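You operate a simulated robot arm through the tools that you are given. There is no shell and no other tool.

The job below is to be done with a simulated robot arm. You get a single attempt, and the scene is never put back.

JOB
Swap the cracked ring on the blue flange for the red-knob ring; clamp the cap tight.
Fine: old ring into the black bin; cap seated on the new ring; clamp shut, then the blue wing nut tight; the other rings stay. Set down upright: steel flange cap.

The check looks at the end state, three seconds after you hand in, the way a careful person would. Anything else that was tipped, shoved, dropped, spilled or broken makes it a failure. Lids that push on must go on centred and level and be pressed home; caps that screw on are set level and turned clockwise until they are tight.

ROBOT AND FRAMES
A 6-joint arm with a three-finger gripper, fixed in place. Base frame: the origin is on the floor under the middle of its stand, x ahead of it, y to its left, z up; the work surface is at about z = 740. Readings come in mm, rad, newtons and seconds.
It reaches about 1213 mm from its shoulder. Its first joint turns from -2.897 to 2.897 rad. Payload 4.89 kg.
Tool frame: the origin (TCP) lies between the finger pads and is the grasp point; the fingertips stand 30 mm ahead of it; z points along the fingers, y is the line along which they close. The gripper opens to 164 mm; its body begins 125 mm behind the TCP.
Orientation is that of the tool frame in the base frame, as a unit quaternion [w, x, y, z]. With the fingers straight down and closing along the base's y, the tool's x points along the base's -x, its y along +y and its z along -z.

CONTROLS
- The arm moves only by the tool drive_tool. Its arguments are lists of equal length, an entry for each row: "travel": the shift along the base's x, y, z in units of 500 mm (1.0 is 500 mm), a list of three; "rot": the turn, a rotation vector about the base's x, y, z in units of 45 degrees (1.0 is 45 degrees), a list of three; "grip": the finger opening in mm, from 0 to 164. In form: {"travel": [[x, y, z], ...], "rot": [[wx, wy, wz], ...], "grip": [grip, ...]}. A call has 1 to 20 rows; each row is the pose to reach, as a shift and turn from the pose commanded when the call began. A call with a number of a shift or a turn outside -1 to 1 is refused whole. Each row takes 0.2 s and may step no farther than 50 mm and 0.15 rad from the row before; otherwise, or with a gripper value out of range, the whole call is refused. A pose out of reach is approached as far as the arm can. The call stops where the force on the tool passes 50 N (or 10 N more than at its start, if that is more) or the arm is blocked; 0.2 s more then pass. The fingers move at their own pace (about 108 mm/s each) and stop on an object; they squeeze with about 34 N. The grip force told is the motor's: it shows also when the fingers shut on nothing. Time passes only in rows, and 0.2 s behind the last, so rows that repeat a pose let the fingers close. The reply holds the time, the measured pose of the TCP, the force on the tool along the base axes, the opening and the grip force, in the units named above and with some noise, with the torque about the TCP (base axes, N m) and any sound that the robot's microphone picked up.
- Cameras (640 x 400 px; columns grow to the right, rows downward): "scene" is fixed at [42.1, 501.1, 1387.7]; the picture's right is [-0.71, -0.71, 0.00], its down [-0.32, 0.32, -0.89] and it looks along [0.63, -0.63, -0.45] (base axes); focal length 362 px, centre (320, 200). "wrist" rides on the gripper at [76, -2, -152] in the tool frame; the picture's right is [0.02, 1.00, 0.00], its down [-0.88, 0.02, -0.47] and it looks along [-0.47, 0.01, 0.88] (tool axes); focal length 247 px, centre (320, 200). There is no depth. A picture from a camera that has moved, and an enlarged one, comes with that camera's place and axes in the base frame and with its lens. The place of the scene camera against the robot may be out by one fixed shift of up to 25 mm in any direction.
- snapshot(camera): a new picture of that camera. The clock stands still meanwhile.
- lift_body(by): moves the trunk up (or, below 0, down) by that many mm; the arm rides with it, the base frame stays. It gives what a move gives, with no picture.
- zoom(camera, box): a new picture of the part [left, top, right, bottom] of that camera's present view, enlarged. The clock stands still meanwhile.
- finish_job(): hands the job in; it is judged then, once.

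Places have to be worked out from the pictures, the camera data and where the tool is seen. Open the gripper and draw the arm clear of the work before you hand the job in, unless the task says otherwise.

The tools are called as a command line: name --argument value ..., lists and objects as JSON in quotes. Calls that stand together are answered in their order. drive_tool: Moves the arm, as the interface text tells. Its arguments: {"type":"object","properties":{"travel":{"type":"array"},"rot":{"type":"array"},"grip":{"type":"array"}},"required":["travel","rot","grip"]} The other tools are called the same way: lift_body (by) moves the trunk up or down; snapshot (camera) takes a picture; zoom (camera, box) takes an enlarged picture of a part of a camera's view; finish_job () hands the job in.

At the start:

```text
t: 0.0
tool_pos: [642.5, -343.5, 1114.1]
tool_rot: [0.0, 0.001, 1.0, 0.0]
ft_force: [0.0, 0.3, 0.7]
ft_torque: [-0.02, 0.0, 0.0]
width: 164.0
gripper_force: 0.1
trunk travel left (down, up): [-175.0, 215.0]
```

scene: 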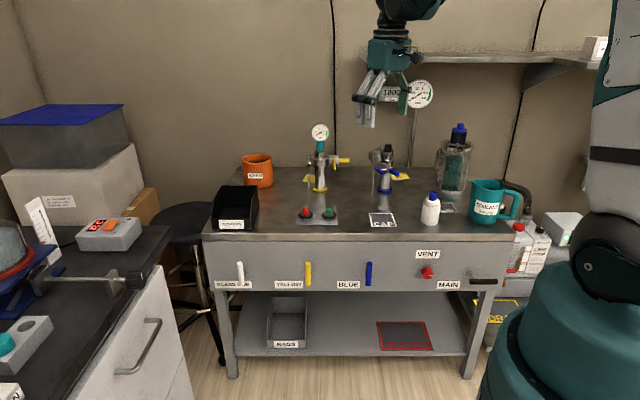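
wrist: 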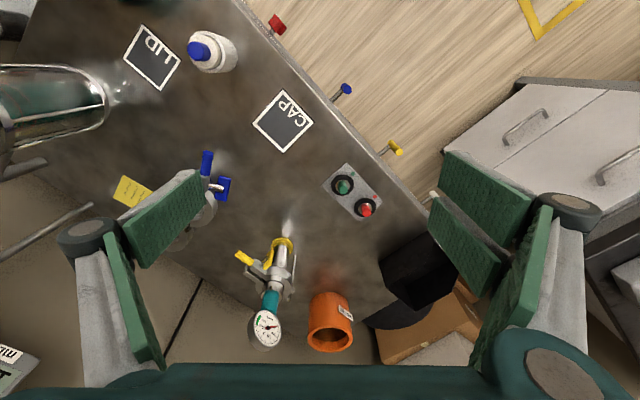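

I see a bench with two flanges (yellow and blue), a black bin, a CAP mat, valves. I start by taking enlarged pictures to understand the details.

zoom --camera "scene" --box '[340, 120, 480, 240]'

zoom --camera "scene" --box '[200, 110, 360, 240]'

zoom --camera "scene" --box '[0, 180, 180, 400]'

zoom --camera "scene" --box '[200, 230, 480, 380]'

zoom --camera "wrist" --box '[100, 130, 320, 360]'

```text
3.33 times, centred on (410, 180) of scene
camera zoom: at [42.1, 501.1, 1387.7], right [-0.71, -0.71, 0.0], down [-0.32, 0.32, -0.89], along [0.63, -0.63, -0.45], focal length 1207 px, centre (20, 267)
```

zoom: 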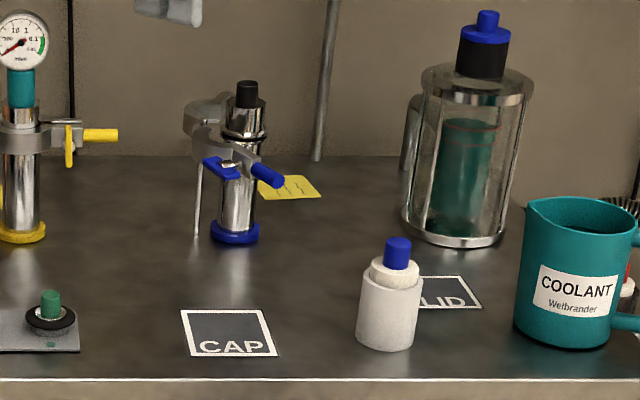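

```text
3.08 times, centred on (280, 175) of scene
camera zoom: at [42.1, 501.1, 1387.7], right [-0.71, -0.71, 0.0], down [-0.32, 0.32, -0.89], along [0.63, -0.63, -0.45], focal length 1114 px, centre (443, 277)
```

zoom: 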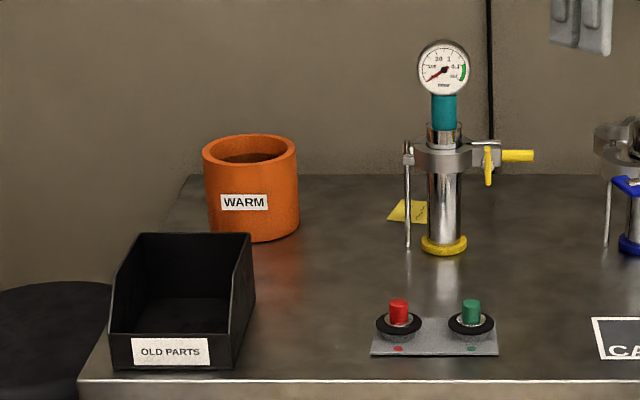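

```text
1.82 times, centred on (90, 290) of scene
camera zoom: at [42.1, 501.1, 1387.7], right [-0.71, -0.71, 0.0], down [-0.32, 0.32, -0.89], along [0.63, -0.63, -0.45], focal length 658 px, centre (738, 36)
```

zoom: 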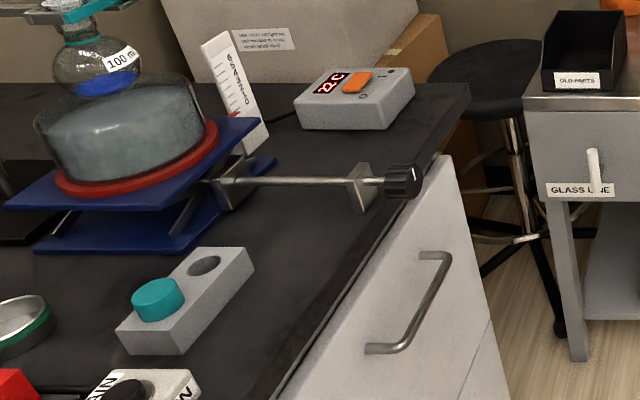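

```text
2.29 times, centred on (340, 305) of scene
camera zoom: at [42.1, 501.1, 1387.7], right [-0.71, -0.71, 0.0], down [-0.32, 0.32, -0.89], along [0.63, -0.63, -0.45], focal length 827 px, centre (274, -40)
```

zoom: 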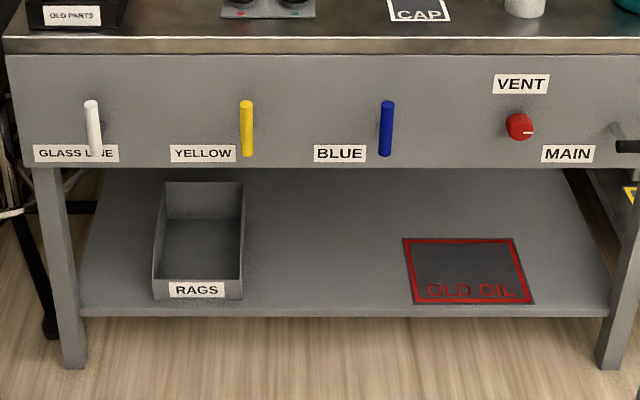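

```text
1.74 times, centred on (210, 245) of wrist
camera zoom: at [564.7, -345.5, 1266.8], right [-0.02, 1.0, 0.0], down [0.88, 0.02, 0.47], along [0.47, 0.01, -0.88], focal length 430 px, centre (511, 122)
```

zoom: 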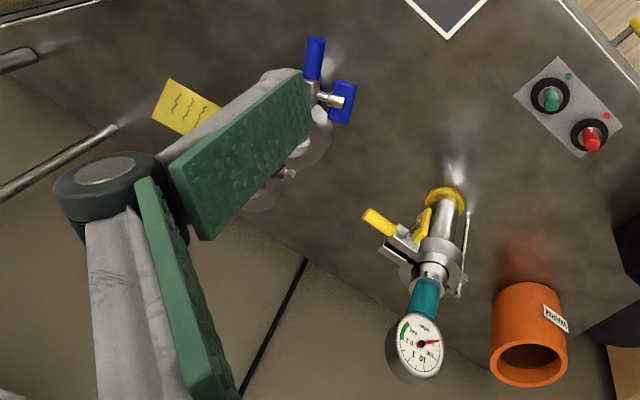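

Zoom pictures seem to be rendered sharply, so I zoom further on the blue flange, ring tray, notes, valves and gauges.

zoom --camera "scene" --box '[365, 135, 421, 200]'

zoom --camera "scene" --box '[290, 110, 360, 200]'

zoom --camera "scene" --box '[290, 195, 345, 230]'

zoom --camera "scene" --box '[395, 165, 415, 185]'

zoom --camera "scene" --box '[380, 75, 440, 115]'

zoom --camera "scene" --box '[430, 170, 600, 300]'

zoom --camera "scene" --box '[0, 340, 160, 400]'

```text
6.15 times, centred on (393, 168) of scene
camera zoom: at [42.1, 501.1, 1387.7], right [-0.71, -0.71, 0.0], down [-0.32, 0.32, -0.89], along [0.63, -0.63, -0.45], focal length 2228 px, centre (-129, 400)
```

zoom: 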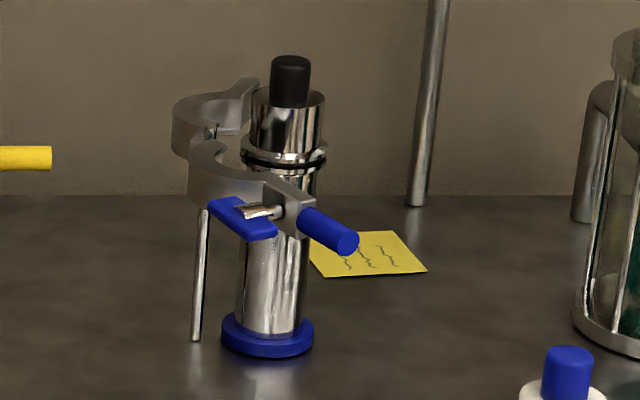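

```text
4.44 times, centred on (325, 155) of scene
camera zoom: at [42.1, 501.1, 1387.7], right [-0.71, -0.71, 0.0], down [-0.32, 0.32, -0.89], along [0.63, -0.63, -0.45], focal length 1609 px, centre (298, 400)
```

zoom: 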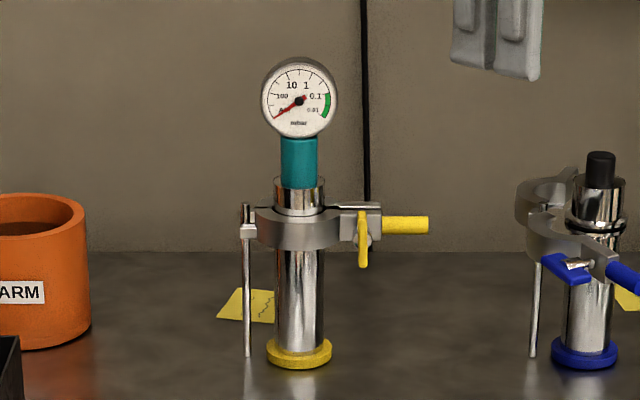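

```text
11.43 times, centred on (318, 212) of scene
camera zoom: at [42.1, 501.1, 1387.7], right [-0.71, -0.71, 0.0], down [-0.32, 0.32, -0.89], along [0.63, -0.63, -0.45], focal length 4137 px, centre (349, 57)
```

zoom: 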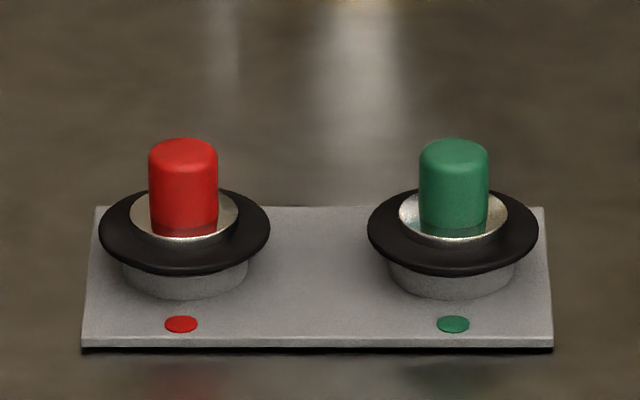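

```text
16.00 times, centred on (405, 175) of scene
camera zoom: at [42.1, 501.1, 1387.7], right [-0.71, -0.71, 0.0], down [-0.32, 0.32, -0.89], along [0.63, -0.63, -0.45], focal length 5792 px, centre (-1040, 600)
```

zoom: 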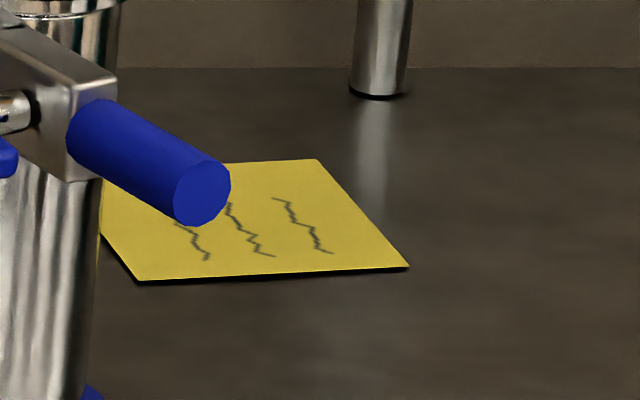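

```text
10.00 times, centred on (410, 95) of scene
camera zoom: at [42.1, 501.1, 1387.7], right [-0.71, -0.71, 0.0], down [-0.32, 0.32, -0.89], along [0.63, -0.63, -0.45], focal length 3620 px, centre (-580, 1250)
```

zoom: 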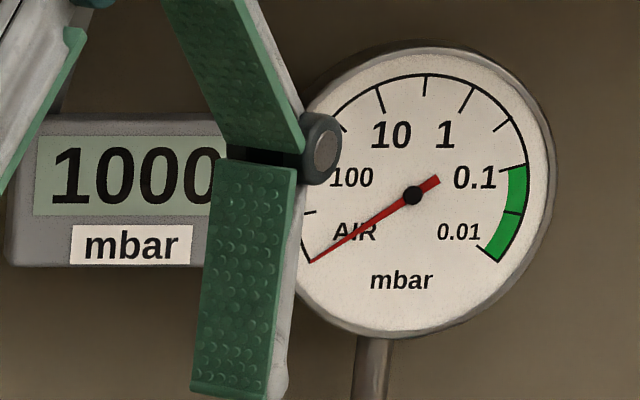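

```text
3.08 times, centred on (515, 235) of scene
camera zoom: at [42.1, 501.1, 1387.7], right [-0.71, -0.71, 0.0], down [-0.32, 0.32, -0.89], along [0.63, -0.63, -0.45], focal length 1114 px, centre (-280, 92)
```

zoom: 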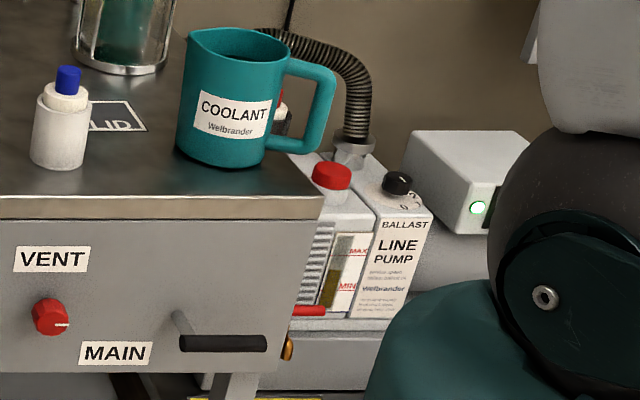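

```text
4.00 times, centred on (80, 370) of scene
camera zoom: at [42.1, 501.1, 1387.7], right [-0.71, -0.71, 0.0], down [-0.32, 0.32, -0.89], along [0.63, -0.63, -0.45], focal length 1448 px, centre (1280, -480)
```

zoom: 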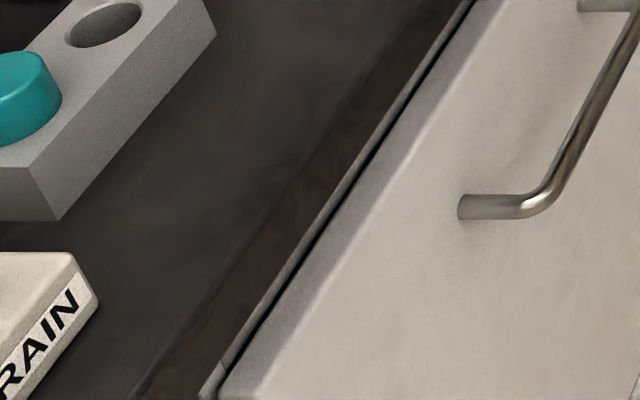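

Both gauges read air (1000 mbar), so the line is vented, and the blue clamp already stands open. I move the wrist camera over the blue flange, yawing -45° to line up with the bench.

drive_tool --travel '[[0.037, -0.084, -0.018], [0.075, -0.168, -0.036], [0.112, -0.252, -0.054], [0.149, -0.336, -0.072], [0.187, -0.42, -0.09], [0.224, -0.504, -0.108], [0.224, -0.504, -0.108]]' --rot '[[0, 0, -0.167], [0, 0, -0.333], [0, 0, -0.5], [0, 0, -0.667], [0, 0, -0.833], [0, 0, -1], [0, 0, -1]]' --grip '[164, 164, 164, 164, 164, 164, 164]'

snapshot --camera "wrist"

snapshot --camera "scene"

```text
t: 1.6
tool_pos: [753.9, -597.4, 1059.1]
tool_rot: [0.0, 0.384, 0.923, 0.0]
ft_force: [0.5, -1.6, -1.2]
ft_torque: [0.12, 0.07, 0.0]
width: 164.1
gripper_force: 0.1
trunk travel left (down, up): [-175.0, 215.0]
```

```text
taken
camera wrist: at [697.5, -544.3, 1212.0], right [0.69, 0.72, 0.0], down [0.64, -0.61, 0.47], along [0.34, -0.33, -0.88], focal length 247 px, centre (320, 200)
```

wrist: 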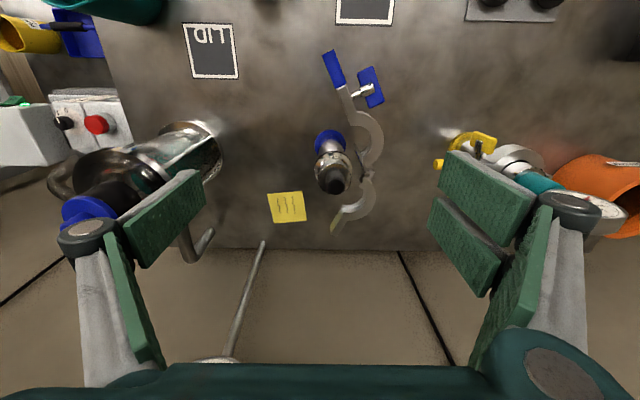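

```text
taken
```

scene: 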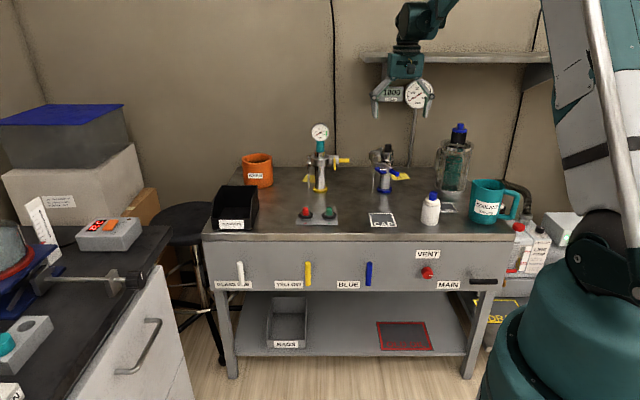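

zoom --camera "wrist" --box '[270, 40, 430, 250]'

zoom --camera "wrist" --box '[310, 120, 390, 210]'

zoom --camera "wrist" --box '[430, 110, 580, 230]'

```text
1.90 times, centred on (350, 145) of wrist
camera zoom: at [697.5, -544.3, 1212.0], right [0.69, 0.72, 0.0], down [0.64, -0.61, 0.47], along [0.34, -0.33, -0.88], focal length 470 px, centre (263, 305)
```

zoom: 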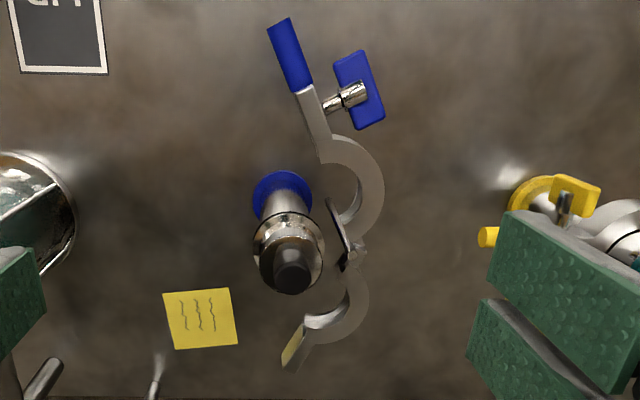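

```text
4.44 times, centred on (350, 165) of wrist
camera zoom: at [697.5, -544.3, 1212.0], right [0.69, 0.72, 0.0], down [0.64, -0.61, 0.47], along [0.34, -0.33, -0.88], focal length 1098 px, centre (187, 356)
```

zoom: 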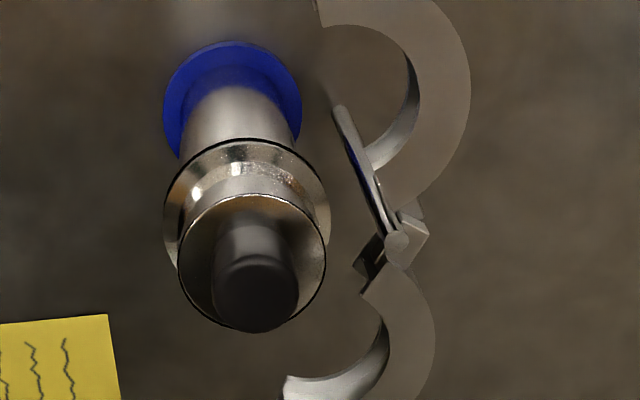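

```text
3.33 times, centred on (505, 170) of wrist
camera zoom: at [697.5, -544.3, 1212.0], right [0.69, 0.72, 0.0], down [0.64, -0.61, 0.47], along [0.34, -0.33, -0.88], focal length 823 px, centre (-297, 300)
```

zoom: 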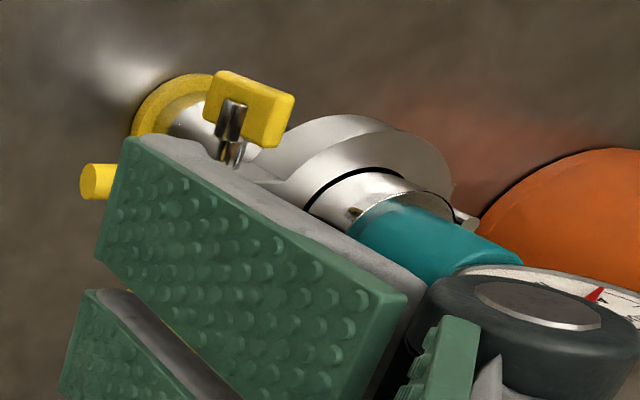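

The clamp is open with a front jaw (blue handle and wing nut) and a back jaw. I look at the gripper from the scene camera, to know finger shape and to calibrate the scene camera.

zoom --camera "scene" --box '[350, 0, 460, 130]'

zoom --camera "scene" --box '[370, 140, 410, 165]'

zoom --camera "scene" --box '[365, 160, 405, 185]'

zoom --camera "scene" --box '[300, 145, 350, 175]'

```text
3.08 times, centred on (405, 65) of scene
camera zoom: at [42.1, 501.1, 1387.7], right [-0.71, -0.71, 0.0], down [-0.32, 0.32, -0.89], along [0.63, -0.63, -0.45], focal length 1114 px, centre (58, 615)
```

zoom: 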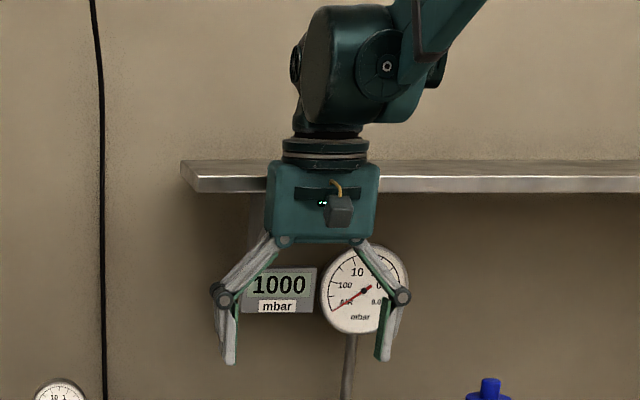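

```text
16.00 times, centred on (390, 152) of scene
camera zoom: at [42.1, 501.1, 1387.7], right [-0.71, -0.71, 0.0], down [-0.32, 0.32, -0.89], along [0.63, -0.63, -0.45], focal length 5792 px, centre (-800, 960)
```

zoom: 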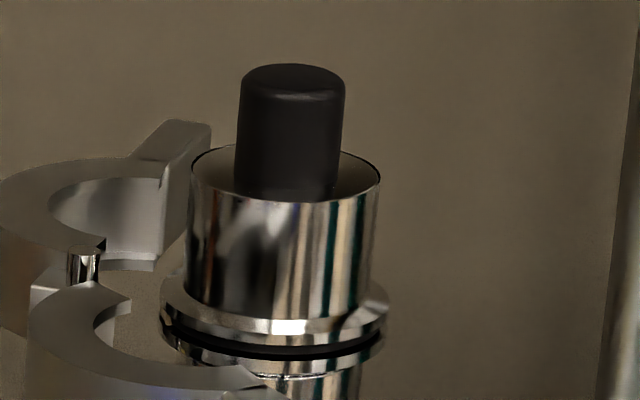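

```text
16.00 times, centred on (385, 172) of scene
camera zoom: at [42.1, 501.1, 1387.7], right [-0.71, -0.71, 0.0], down [-0.32, 0.32, -0.89], along [0.63, -0.63, -0.45], focal length 5792 px, centre (-720, 640)
```

zoom: 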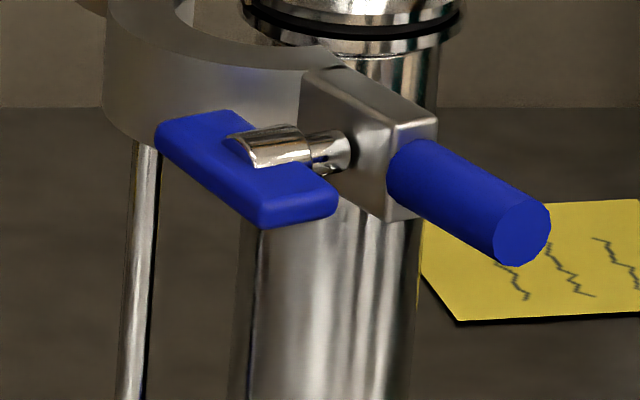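

```text
12.80 times, centred on (325, 160) of scene
camera zoom: at [42.1, 501.1, 1387.7], right [-0.71, -0.71, 0.0], down [-0.32, 0.32, -0.89], along [0.63, -0.63, -0.45], focal length 4634 px, centre (256, 712)
```

zoom: 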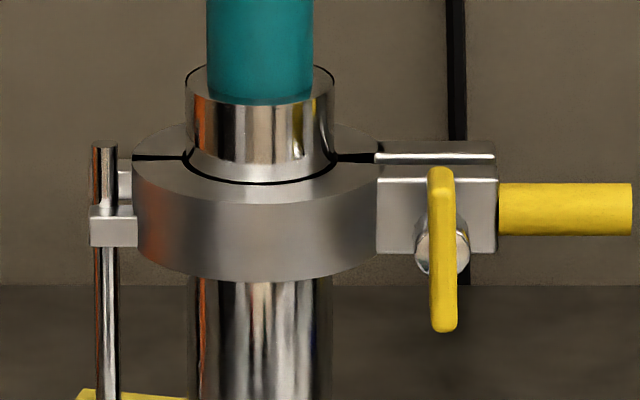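

Scene detail is clear: the cap is a steel cup with a black knob, flange axis near (802, -619) by the wrist picture. I move the tool over that axis and check from the wrist camera.

drive_tool --travel '[[0.048, -0.021, 0], [0.097, -0.043, 0], [0.097, -0.043, 0]]' --rot '[[0, 0, 0], [0, 0, 0], [0, 0, 0]]' --grip '[164, 164, 164]'

snapshot --camera "wrist"

zoom --camera "wrist" --box '[260, 60, 420, 200]'

```text
t: 2.4
tool_pos: [803.1, -619.4, 1059.9]
tool_rot: [0.0, 0.382, 0.924, 0.0]
ft_force: [0.6, -0.7, -0.2]
ft_torque: [0.07, 0.05, 0.0]
width: 163.9
gripper_force: 0.1
trunk travel left (down, up): [-175.0, 215.0]
```

```text
taken
camera wrist: at [747.0, -566.0, 1212.6], right [0.69, 0.72, 0.0], down [0.64, -0.61, 0.47], along [0.34, -0.33, -0.88], focal length 247 px, centre (320, 200)
```

wrist: 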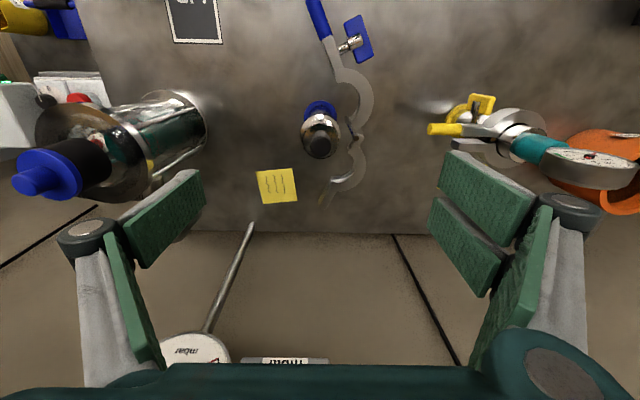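

```text
2.86 times, centred on (340, 130) of wrist
camera zoom: at [747.0, -566.0, 1212.6], right [0.69, 0.72, 0.0], down [0.64, -0.61, 0.47], along [0.34, -0.33, -0.88], focal length 706 px, centre (263, 400)
```

zoom: 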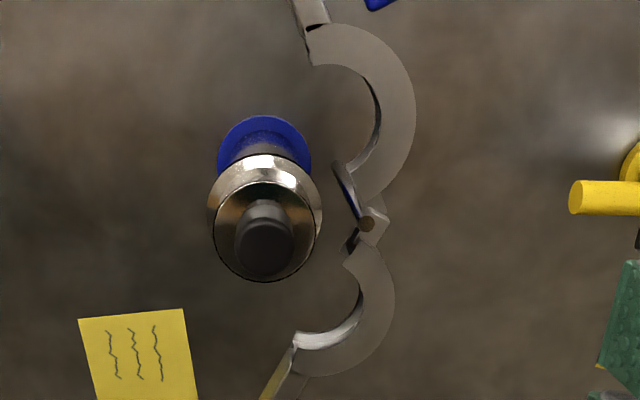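

The knob sits close to the tool axis. I descend part way with the fingers narrowed to 80 mm and look again.

drive_tool --travel '[[0, 0, -0.05], [0, 0, -0.1], [0, 0, -0.148], [0, 0, -0.148], [0, 0, -0.148]]' --rot '[[0, 0, 0], [0, 0, 0], [0, 0, 0], [0, 0, 0], [0, 0, 0]]' --grip '[120, 80, 80, 80, 80]'

snapshot --camera "wrist"

zoom --camera "scene" --box '[350, 80, 430, 190]'

```text
t: 3.6
tool_pos: [802.4, -619.2, 985.6]
tool_rot: [0.0, 0.384, 0.924, 0.0]
ft_force: [0.9, -0.6, 0.4]
ft_torque: [0.0, 0.07, 0.03]
width: 79.9
gripper_force: 0.1
trunk travel left (down, up): [-175.0, 215.0]
```

```text
taken
camera wrist: at [747.2, -565.4, 1138.8], right [0.69, 0.72, 0.0], down [0.64, -0.61, 0.47], along [0.34, -0.33, -0.88], focal length 247 px, centre (320, 200)
```

wrist: 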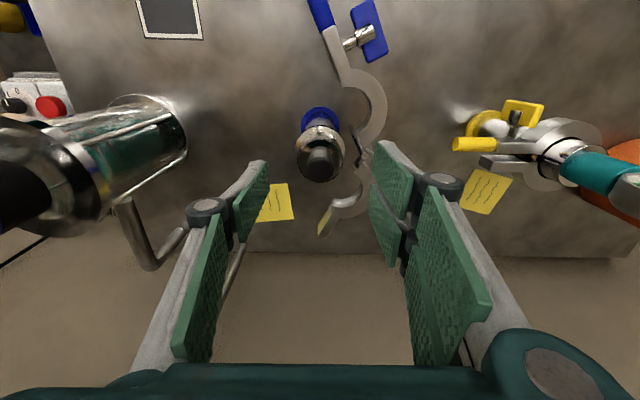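

```text
3.64 times, centred on (390, 135) of scene
camera zoom: at [42.1, 501.1, 1387.7], right [-0.71, -0.71, 0.0], down [-0.32, 0.32, -0.89], along [0.63, -0.63, -0.45], focal length 1316 px, centre (66, 436)
```

zoom: 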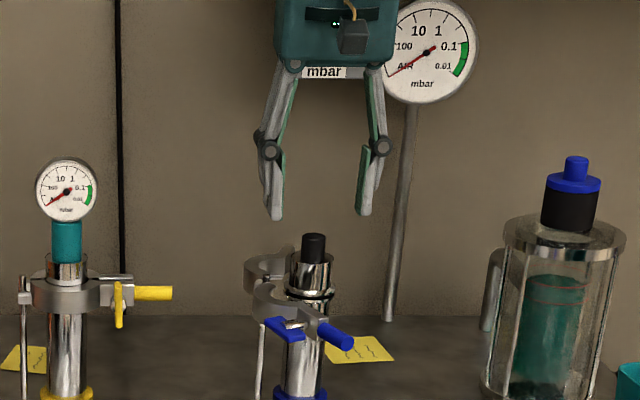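

I zoom the wrist view for a precise knob position relative to the fingers.

zoom --camera "wrist" --box '[250, 90, 410, 230]'

zoom --camera "scene" --box '[370, 115, 410, 175]'

```text
2.86 times, centred on (330, 160) of wrist
camera zoom: at [747.2, -565.4, 1138.8], right [0.69, 0.72, 0.0], down [0.64, -0.61, 0.47], along [0.34, -0.33, -0.88], focal length 706 px, centre (291, 314)
```

zoom: 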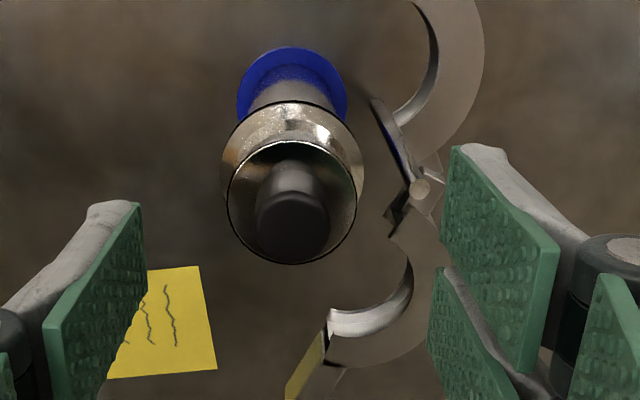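

```text
6.67 times, centred on (390, 145) of scene
camera zoom: at [42.1, 501.1, 1387.7], right [-0.71, -0.71, 0.0], down [-0.32, 0.32, -0.89], along [0.63, -0.63, -0.45], focal length 2413 px, centre (-147, 567)
```

zoom: 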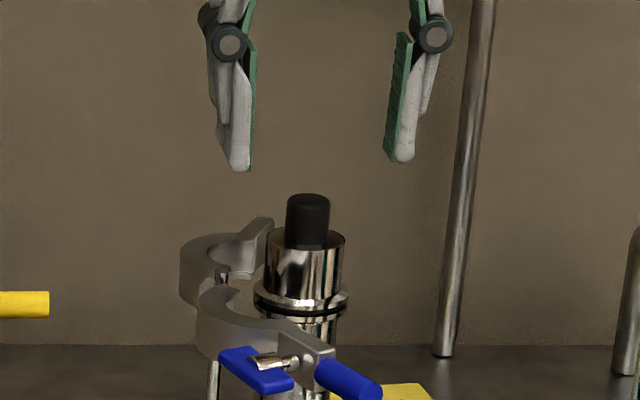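

Scene picture puts the fingertips about 23 mm above the knob top, so knob top is near z = 933 and the rim near 907. I go down to z = 955 and check the alignment again.

drive_tool --travel '[[0, 0, -0.03], [0, 0, -0.06], [0, 0, -0.06]]' --rot '[[0, 0, 0], [0, 0, 0], [0, 0, 0]]' --grip '[70, 60, 60]'

zoom --camera "wrist" --box '[240, 110, 400, 250]'

zoom --camera "scene" --box '[370, 115, 410, 175]'

```text
t: 4.4
tool_pos: [800.5, -619.0, 956.4]
tool_rot: [0.0, 0.383, 0.924, 0.0]
ft_force: [-1.1, -0.2, -0.1]
ft_torque: [0.02, 0.0, 0.01]
width: 60.1
gripper_force: 0.0
trunk travel left (down, up): [-175.0, 215.0]
```

```text
2.86 times, centred on (320, 180) of wrist
camera zoom: at [745.8, -565.5, 1108.1], right [0.69, 0.72, 0.0], down [0.64, -0.61, 0.47], along [0.34, -0.33, -0.88], focal length 706 px, centre (320, 257)
```

zoom: 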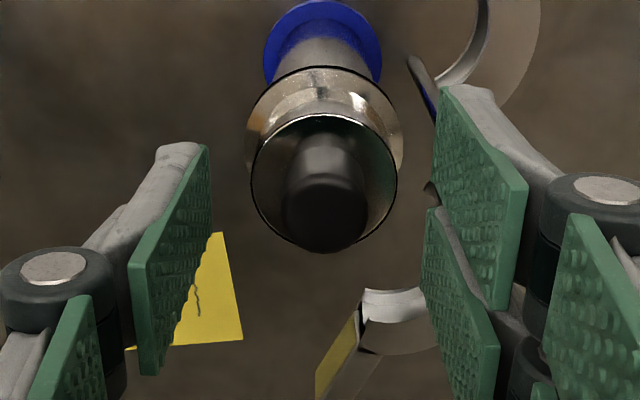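

```text
6.67 times, centred on (390, 145) of scene
camera zoom: at [42.1, 501.1, 1387.7], right [-0.71, -0.71, 0.0], down [-0.32, 0.32, -0.89], along [0.63, -0.63, -0.45], focal length 2413 px, centre (-147, 567)
```

zoom: 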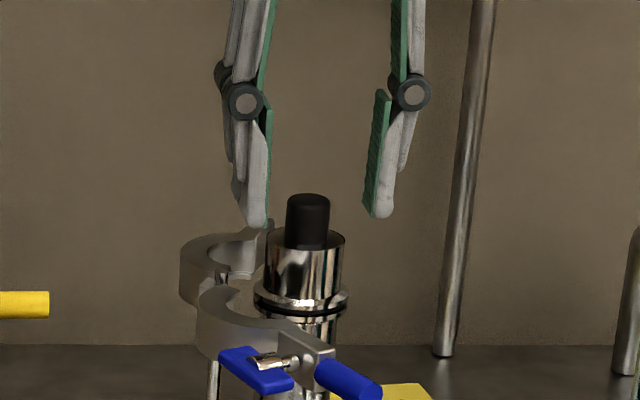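

The axis looks about 4 mm to the back and 1.6 mm to the picture's right of the tool. I correct by (+4.2, -2.0) mm, lower 13 mm and recheck before closing.

drive_tool --travel '[[0.0084, -0.004, 0], [0.0084, -0.004, -0.014], [0.0084, -0.004, -0.028], [0.0084, -0.004, -0.028]]' --rot '[[0, 0, 0], [0, 0, 0], [0, 0, 0], [0, 0, 0]]' --grip '[60, 60, 60, 50]'

zoom --camera "wrist" --box '[240, 110, 400, 250]'

zoom --camera "scene" --box '[370, 115, 410, 175]'

```text
t: 5.4
tool_pos: [805.3, -620.1, 942.2]
tool_rot: [0.0, 0.382, 0.924, 0.0]
ft_force: [-0.9, -0.4, -0.1]
ft_torque: [0.02, 0.02, 0.0]
width: 50.0
gripper_force: 0.3
trunk travel left (down, up): [-175.0, 215.0]
```

```text
2.86 times, centred on (320, 180) of wrist
camera zoom: at [750.6, -566.9, 1094.6], right [0.69, 0.72, 0.0], down [0.64, -0.61, 0.47], along [0.34, -0.33, -0.88], focal length 706 px, centre (320, 257)
```

zoom: 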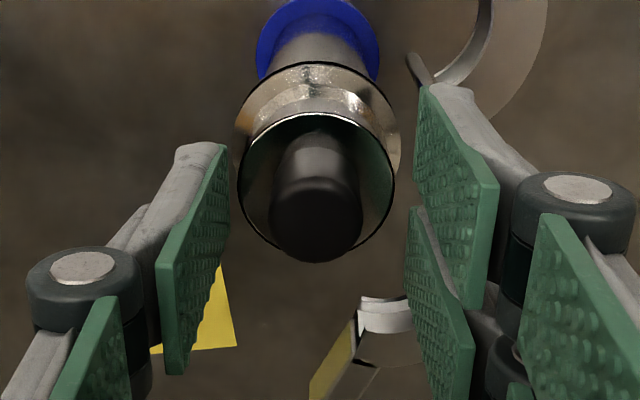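

```text
6.67 times, centred on (390, 145) of scene
camera zoom: at [42.1, 501.1, 1387.7], right [-0.71, -0.71, 0.0], down [-0.32, 0.32, -0.89], along [0.63, -0.63, -0.45], focal length 2413 px, centre (-147, 567)
```

zoom: 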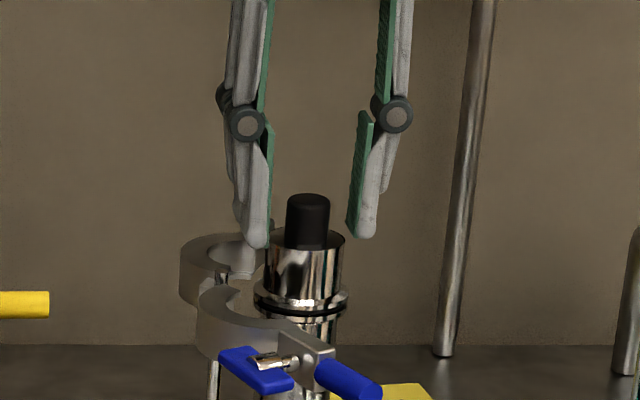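

Alignment is within about 1 mm now. I nudge (-0.8, -0.8) mm and close the fingers on the black knob.

drive_tool --travel '[[-0.0016, -0.0016, 0], [-0.0016, -0.0016, 0], [-0.0016, -0.0016, 0], [-0.0016, -0.0016, 0], [-0.0016, -0.0016, 0]]' --rot '[[0, 0, 0], [0, 0, 0], [0, 0, 0], [0, 0, 0], [0, 0, 0]]' --grip '[40, 30, 10, 10, 10]'

zoom --camera "wrist" --box '[240, 110, 400, 250]'

zoom --camera "scene" --box '[370, 115, 410, 175]'

```text
t: 6.6
tool_pos: [805.1, -621.5, 941.2]
tool_rot: [0.0, 0.381, 0.924, 0.0]
ft_force: [-0.4, 0.8, 0.3]
ft_torque: [0.0, 0.0, -0.01]
width: 23.6
gripper_force: 33.8
trunk travel left (down, up): [-175.0, 215.0]
```

```text
2.86 times, centred on (320, 180) of wrist
camera zoom: at [749.5, -567.5, 1094.3], right [0.69, 0.72, 0.0], down [0.64, -0.61, 0.47], along [0.34, -0.33, -0.88], focal length 706 px, centre (320, 257)
```

zoom: 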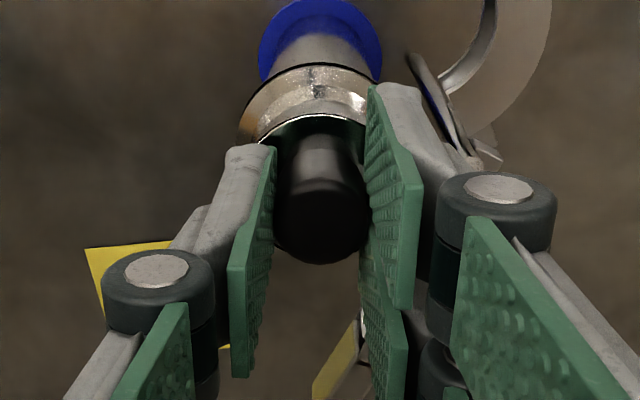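

```text
6.67 times, centred on (390, 145) of scene
camera zoom: at [42.1, 501.1, 1387.7], right [-0.71, -0.71, 0.0], down [-0.32, 0.32, -0.89], along [0.63, -0.63, -0.45], focal length 2413 px, centre (-147, 567)
```

zoom: 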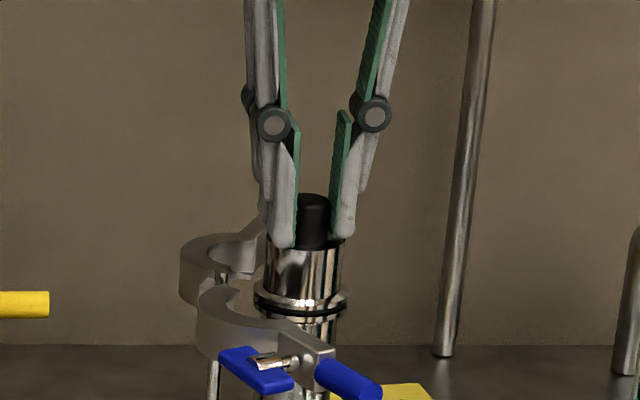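

The knob is held at 23.6 mm, 34 N, with hardly any side force. I lift straight up slowly and look.

drive_tool --travel '[[0, 0, 0.01], [0, 0, 0.03], [0, 0, 0.07], [0, 0, 0.12], [0, 0, 0.16], [0, 0, 0.16]]' --rot '[[0, 0, 0], [0, 0, 0], [0, 0, 0], [0, 0, 0], [0, 0, 0], [0, 0, 0]]' --grip '[10, 10, 10, 10, 10, 10]'

zoom --camera "scene" --box '[350, 75, 430, 195]'

snapshot --camera "wrist"

```text
t: 8.0
tool_pos: [806.5, -620.2, 1022.3]
tool_rot: [0.0, 0.383, 0.924, 0.0]
ft_force: [-0.9, -0.4, -1.6]
ft_torque: [-0.01, 0.01, -0.03]
width: 23.5
gripper_force: 34.2
trunk travel left (down, up): [-175.0, 215.0]
```

```text
3.33 times, centred on (390, 135) of scene
camera zoom: at [42.1, 501.1, 1387.7], right [-0.71, -0.71, 0.0], down [-0.32, 0.32, -0.89], along [0.63, -0.63, -0.45], focal length 1207 px, centre (87, 417)
```

zoom: 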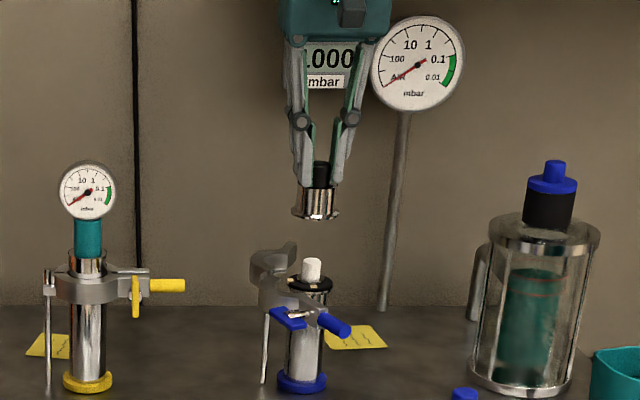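

```text
taken
camera wrist: at [750.9, -566.9, 1175.2], right [0.69, 0.72, 0.0], down [0.64, -0.61, 0.47], along [0.34, -0.33, -0.88], focal length 247 px, centre (320, 200)
```

wrist: 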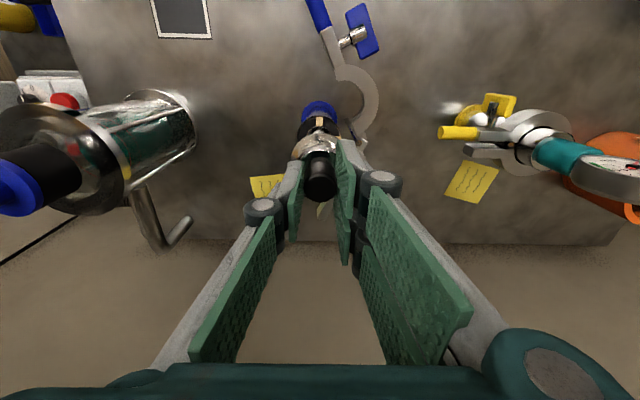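

The cap is off and the cracked ring (white knob) stays on the flange. I carry the cap toward the CAP mat, which I judge to be near (665, -418).

drive_tool --travel '[[-0.047, 0.067, 0], [-0.094, 0.135, 0], [-0.141, 0.202, 0], [-0.188, 0.269, 0], [-0.235, 0.337, 0], [-0.282, 0.404, 0], [-0.282, 0.404, 0]]' --rot '[[0, 0, 0], [0, 0, 0], [0, 0, 0], [0, 0, 0], [0, 0, 0], [0, 0, 0], [0, 0, 0]]' --grip '[10, 10, 10, 10, 10, 10, 10]'

snapshot --camera "wrist"

snapshot --camera "scene"

zoom --camera "scene" --box '[370, 140, 410, 180]'

```text
t: 9.6
tool_pos: [663.4, -418.0, 1022.8]
tool_rot: [0.0, 0.383, 0.924, 0.0]
ft_force: [-0.6, 0.0, -1.4]
ft_torque: [-0.01, -0.08, -0.01]
width: 23.4
gripper_force: 34.3
trunk travel left (down, up): [-175.0, 215.0]
```

```text
taken
camera wrist: at [607.5, -362.9, 1174.9], right [0.69, 0.72, 0.0], down [0.64, -0.61, 0.47], along [0.34, -0.33, -0.88], focal length 247 px, centre (320, 200)
```

wrist: 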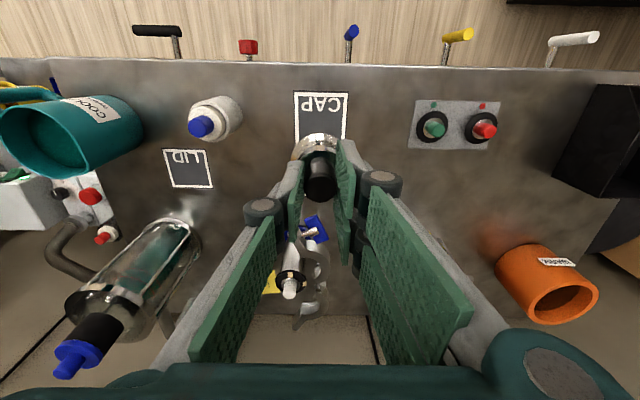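

```text
taken
```

scene: 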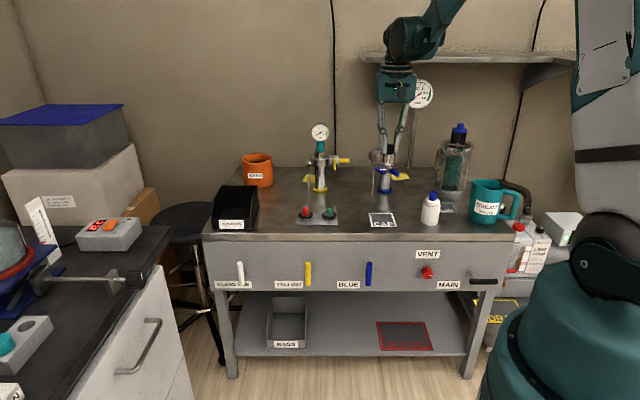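

```text
10.00 times, centred on (390, 160) of scene
camera zoom: at [42.1, 501.1, 1387.7], right [-0.71, -0.71, 0.0], down [-0.32, 0.32, -0.89], along [0.63, -0.63, -0.45], focal length 3620 px, centre (-380, 600)
```

zoom: 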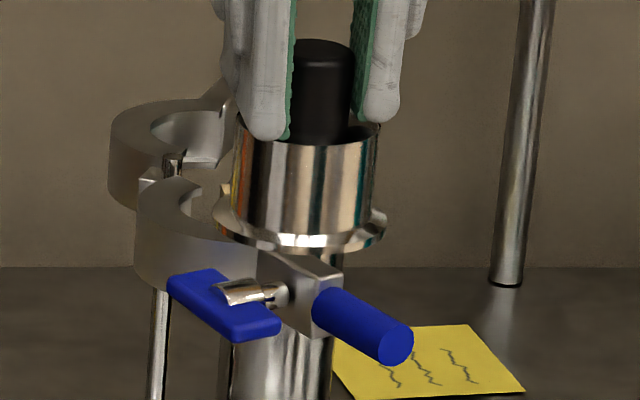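

The mat centre is right under the tool and the cap hangs level with its bottom about 63 mm below the TCP. I lower to z = 814, just above the mat.

drive_tool --travel '[[0, 0, -0.09], [0, 0, -0.18], [0, 0, -0.27], [0, 0, -0.35], [0, 0, -0.4], [0, 0, -0.416], [0, 0, -0.416]]' --rot '[[0, 0, 0], [0, 0, 0], [0, 0, 0], [0, 0, 0], [0, 0, 0], [0, 0, 0], [0, 0, 0]]' --grip '[10, 10, 10, 10, 10, 10, 10]'

zoom --camera "scene" --box '[340, 170, 430, 240]'

snapshot --camera "wrist"

```text
t: 11.2
tool_pos: [663.9, -419.2, 815.4]
tool_rot: [0.0, 0.383, 0.924, 0.001]
ft_force: [0.0, -0.5, -1.4]
ft_torque: [0.02, 0.01, 0.01]
width: 23.4
gripper_force: 34.2
trunk travel left (down, up): [-175.0, 215.0]
```

```text
5.71 times, centred on (385, 205) of scene
camera zoom: at [42.1, 501.1, 1387.7], right [-0.71, -0.71, 0.0], down [-0.32, 0.32, -0.89], along [0.63, -0.63, -0.45], focal length 2068 px, centre (-51, 171)
```

zoom: 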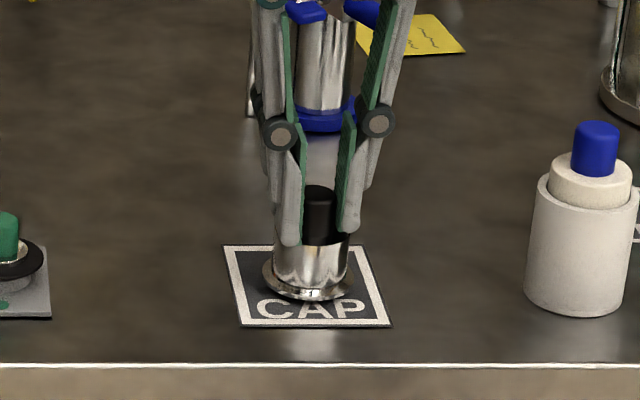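

```text
taken
camera wrist: at [608.6, -365.2, 967.0], right [0.69, 0.72, 0.0], down [0.64, -0.61, 0.47], along [0.34, -0.33, -0.88], focal length 247 px, centre (320, 200)
```

wrist: 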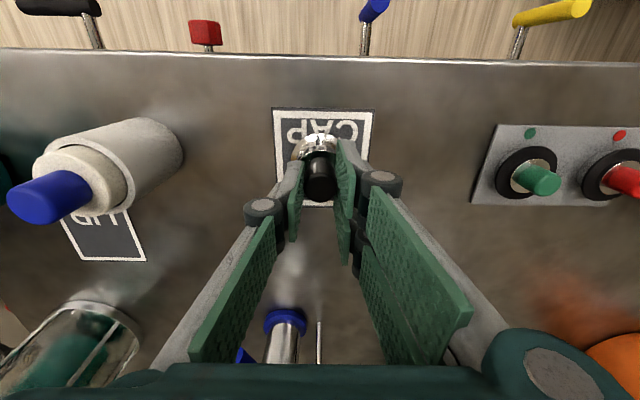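

The cap hovers about 10 mm above the mat, centred. I lower in small steps watching the force.

drive_tool --travel '[[0, 0, -0.008], [0, 0, -0.014], [0, 0, -0.014]]' --rot '[[0, 0, 0], [0, 0, 0], [0, 0, 0]]' --grip '[10, 10, 10]'

zoom --camera "scene" --box '[360, 190, 410, 235]'

```text
t: 12.0
tool_pos: [665.4, -418.4, 807.0]
tool_rot: [-0.001, 0.383, 0.924, 0.0]
ft_force: [2.2, -1.1, 12.1]
ft_torque: [0.01, -0.04, 0.01]
width: 23.3
gripper_force: 34.3
trunk travel left (down, up): [-175.0, 215.0]
```

```text
8.89 times, centred on (385, 212) of scene
camera zoom: at [42.1, 501.1, 1387.7], right [-0.71, -0.71, 0.0], down [-0.32, 0.32, -0.89], along [0.63, -0.63, -0.45], focal length 3218 px, centre (-258, 89)
```

zoom: 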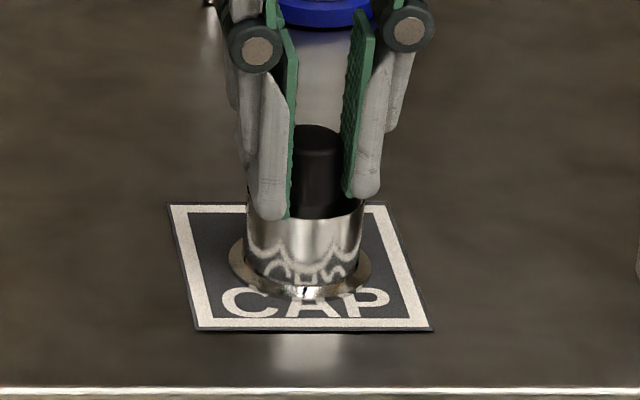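

Contact: 12 N at z = 807, the cap sits level on the mat. I open the fingers and rise.

drive_tool --travel '[[0, 0, 0.001], [0, 0, 0.001], [0, 0, 0.001], [0, 0, 0.04], [0, 0, 0.1], [0, 0, 0.18], [0, 0, 0.26], [0, 0, 0.34], [0, 0, 0.4], [0, 0, 0.4]]' --rot '[[0, 0, 0], [0, 0, 0], [0, 0, 0], [0, 0, 0], [0, 0, 0], [0, 0, 0], [0, 0, 0], [0, 0, 0], [0, 0, 0], [0, 0, 0]]' --grip '[30, 50, 50, 50, 50, 60, 60, 60, 60, 60]'

snapshot --camera "wrist"

zoom --camera "scene" --box '[360, 140, 420, 235]'

zoom --camera "scene" --box '[370, 145, 410, 175]'

```text
t: 14.2
tool_pos: [665.2, -419.0, 1009.1]
tool_rot: [-0.001, 0.382, 0.924, 0.0]
ft_force: [0.3, 0.3, -0.5]
ft_torque: [-0.03, -0.02, -0.03]
width: 60.1
gripper_force: 0.1
trunk travel left (down, up): [-175.0, 215.0]
```

```text
taken
camera wrist: at [609.2, -364.7, 1159.9], right [0.69, 0.72, 0.0], down [0.64, -0.61, 0.47], along [0.34, -0.33, -0.88], focal length 247 px, centre (320, 200)
```

wrist: 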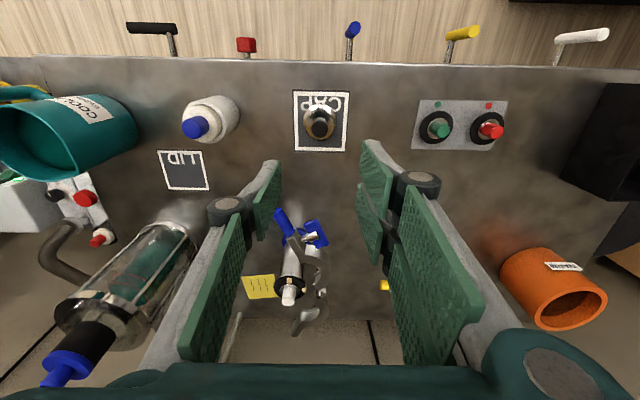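

```text
4.21 times, centred on (390, 188) of scene
camera zoom: at [42.1, 501.1, 1387.7], right [-0.71, -0.71, 0.0], down [-0.32, 0.32, -0.89], along [0.63, -0.63, -0.45], focal length 1524 px, centre (25, 253)
```

zoom: 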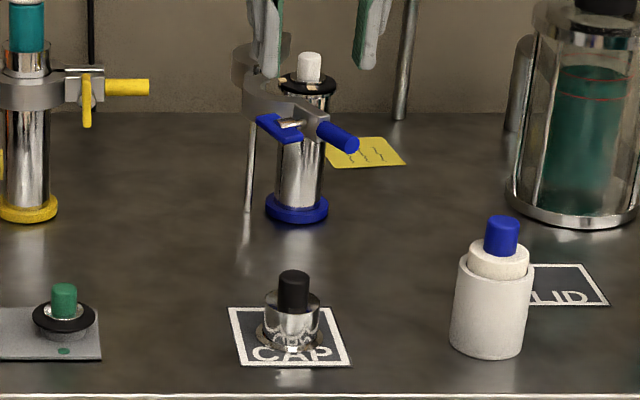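

```text
13.33 times, centred on (390, 160) of scene
camera zoom: at [42.1, 501.1, 1387.7], right [-0.71, -0.71, 0.0], down [-0.32, 0.32, -0.89], along [0.63, -0.63, -0.45], focal length 4826 px, centre (-613, 733)
```

zoom: 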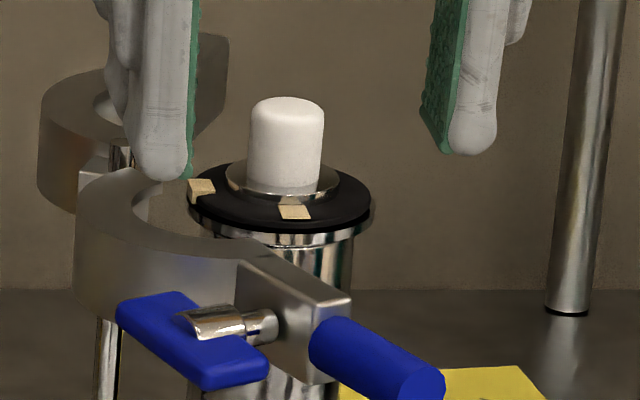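

The cap stands upright on its mat; the cracked ring has a white knob with its top near z = 901. I move back over the flange axis (805, -621.5).

drive_tool --travel '[[0.0466, -0.0675, 0], [0.0932, -0.135, 0], [0.1398, -0.2025, 0], [0.1864, -0.27, 0], [0.233, -0.3375, 0], [0.2796, -0.405, 0], [0.2796, -0.405, -0.08], [0.2796, -0.405, -0.12], [0.2796, -0.405, -0.12]]' --rot '[[0, 0, 0], [0, 0, 0], [0, 0, 0], [0, 0, 0], [0, 0, 0], [0, 0, 0], [0, 0, 0], [0, 0, 0], [0, 0, 0]]' --grip '[60, 60, 60, 60, 60, 60, 60, 50, 50]'

zoom --camera "wrist" --box '[240, 90, 400, 230]'

zoom --camera "scene" --box '[370, 115, 410, 175]'

```text
t: 16.2
tool_pos: [804.4, -621.5, 948.5]
tool_rot: [0.0, 0.383, 0.924, 0.001]
ft_force: [0.1, 0.1, -0.5]
ft_torque: [0.06, 0.06, 0.0]
width: 49.7
gripper_force: 0.1
trunk travel left (down, up): [-175.0, 215.0]
```

```text
2.86 times, centred on (320, 160) of wrist
camera zoom: at [748.7, -568.6, 1100.5], right [0.69, 0.72, 0.0], down [0.64, -0.61, 0.47], along [0.34, -0.33, -0.88], focal length 706 px, centre (320, 314)
```

zoom: 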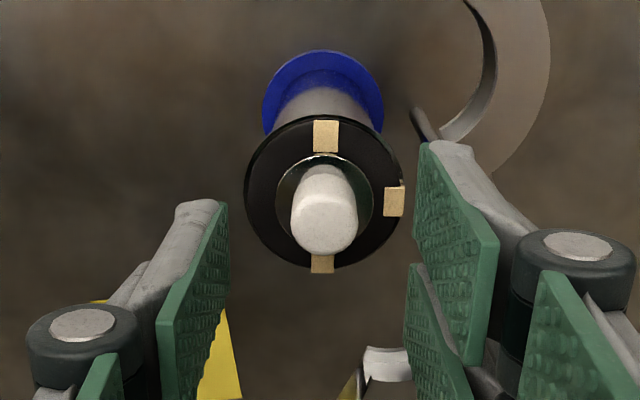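

```text
6.67 times, centred on (390, 145) of scene
camera zoom: at [42.1, 501.1, 1387.7], right [-0.71, -0.71, 0.0], down [-0.32, 0.32, -0.89], along [0.63, -0.63, -0.45], focal length 2413 px, centre (-147, 567)
```

zoom: 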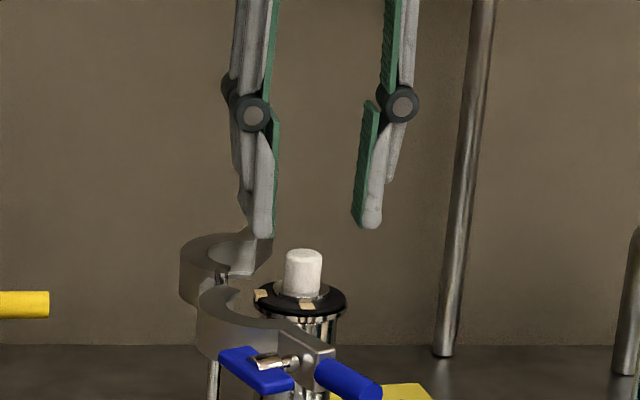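

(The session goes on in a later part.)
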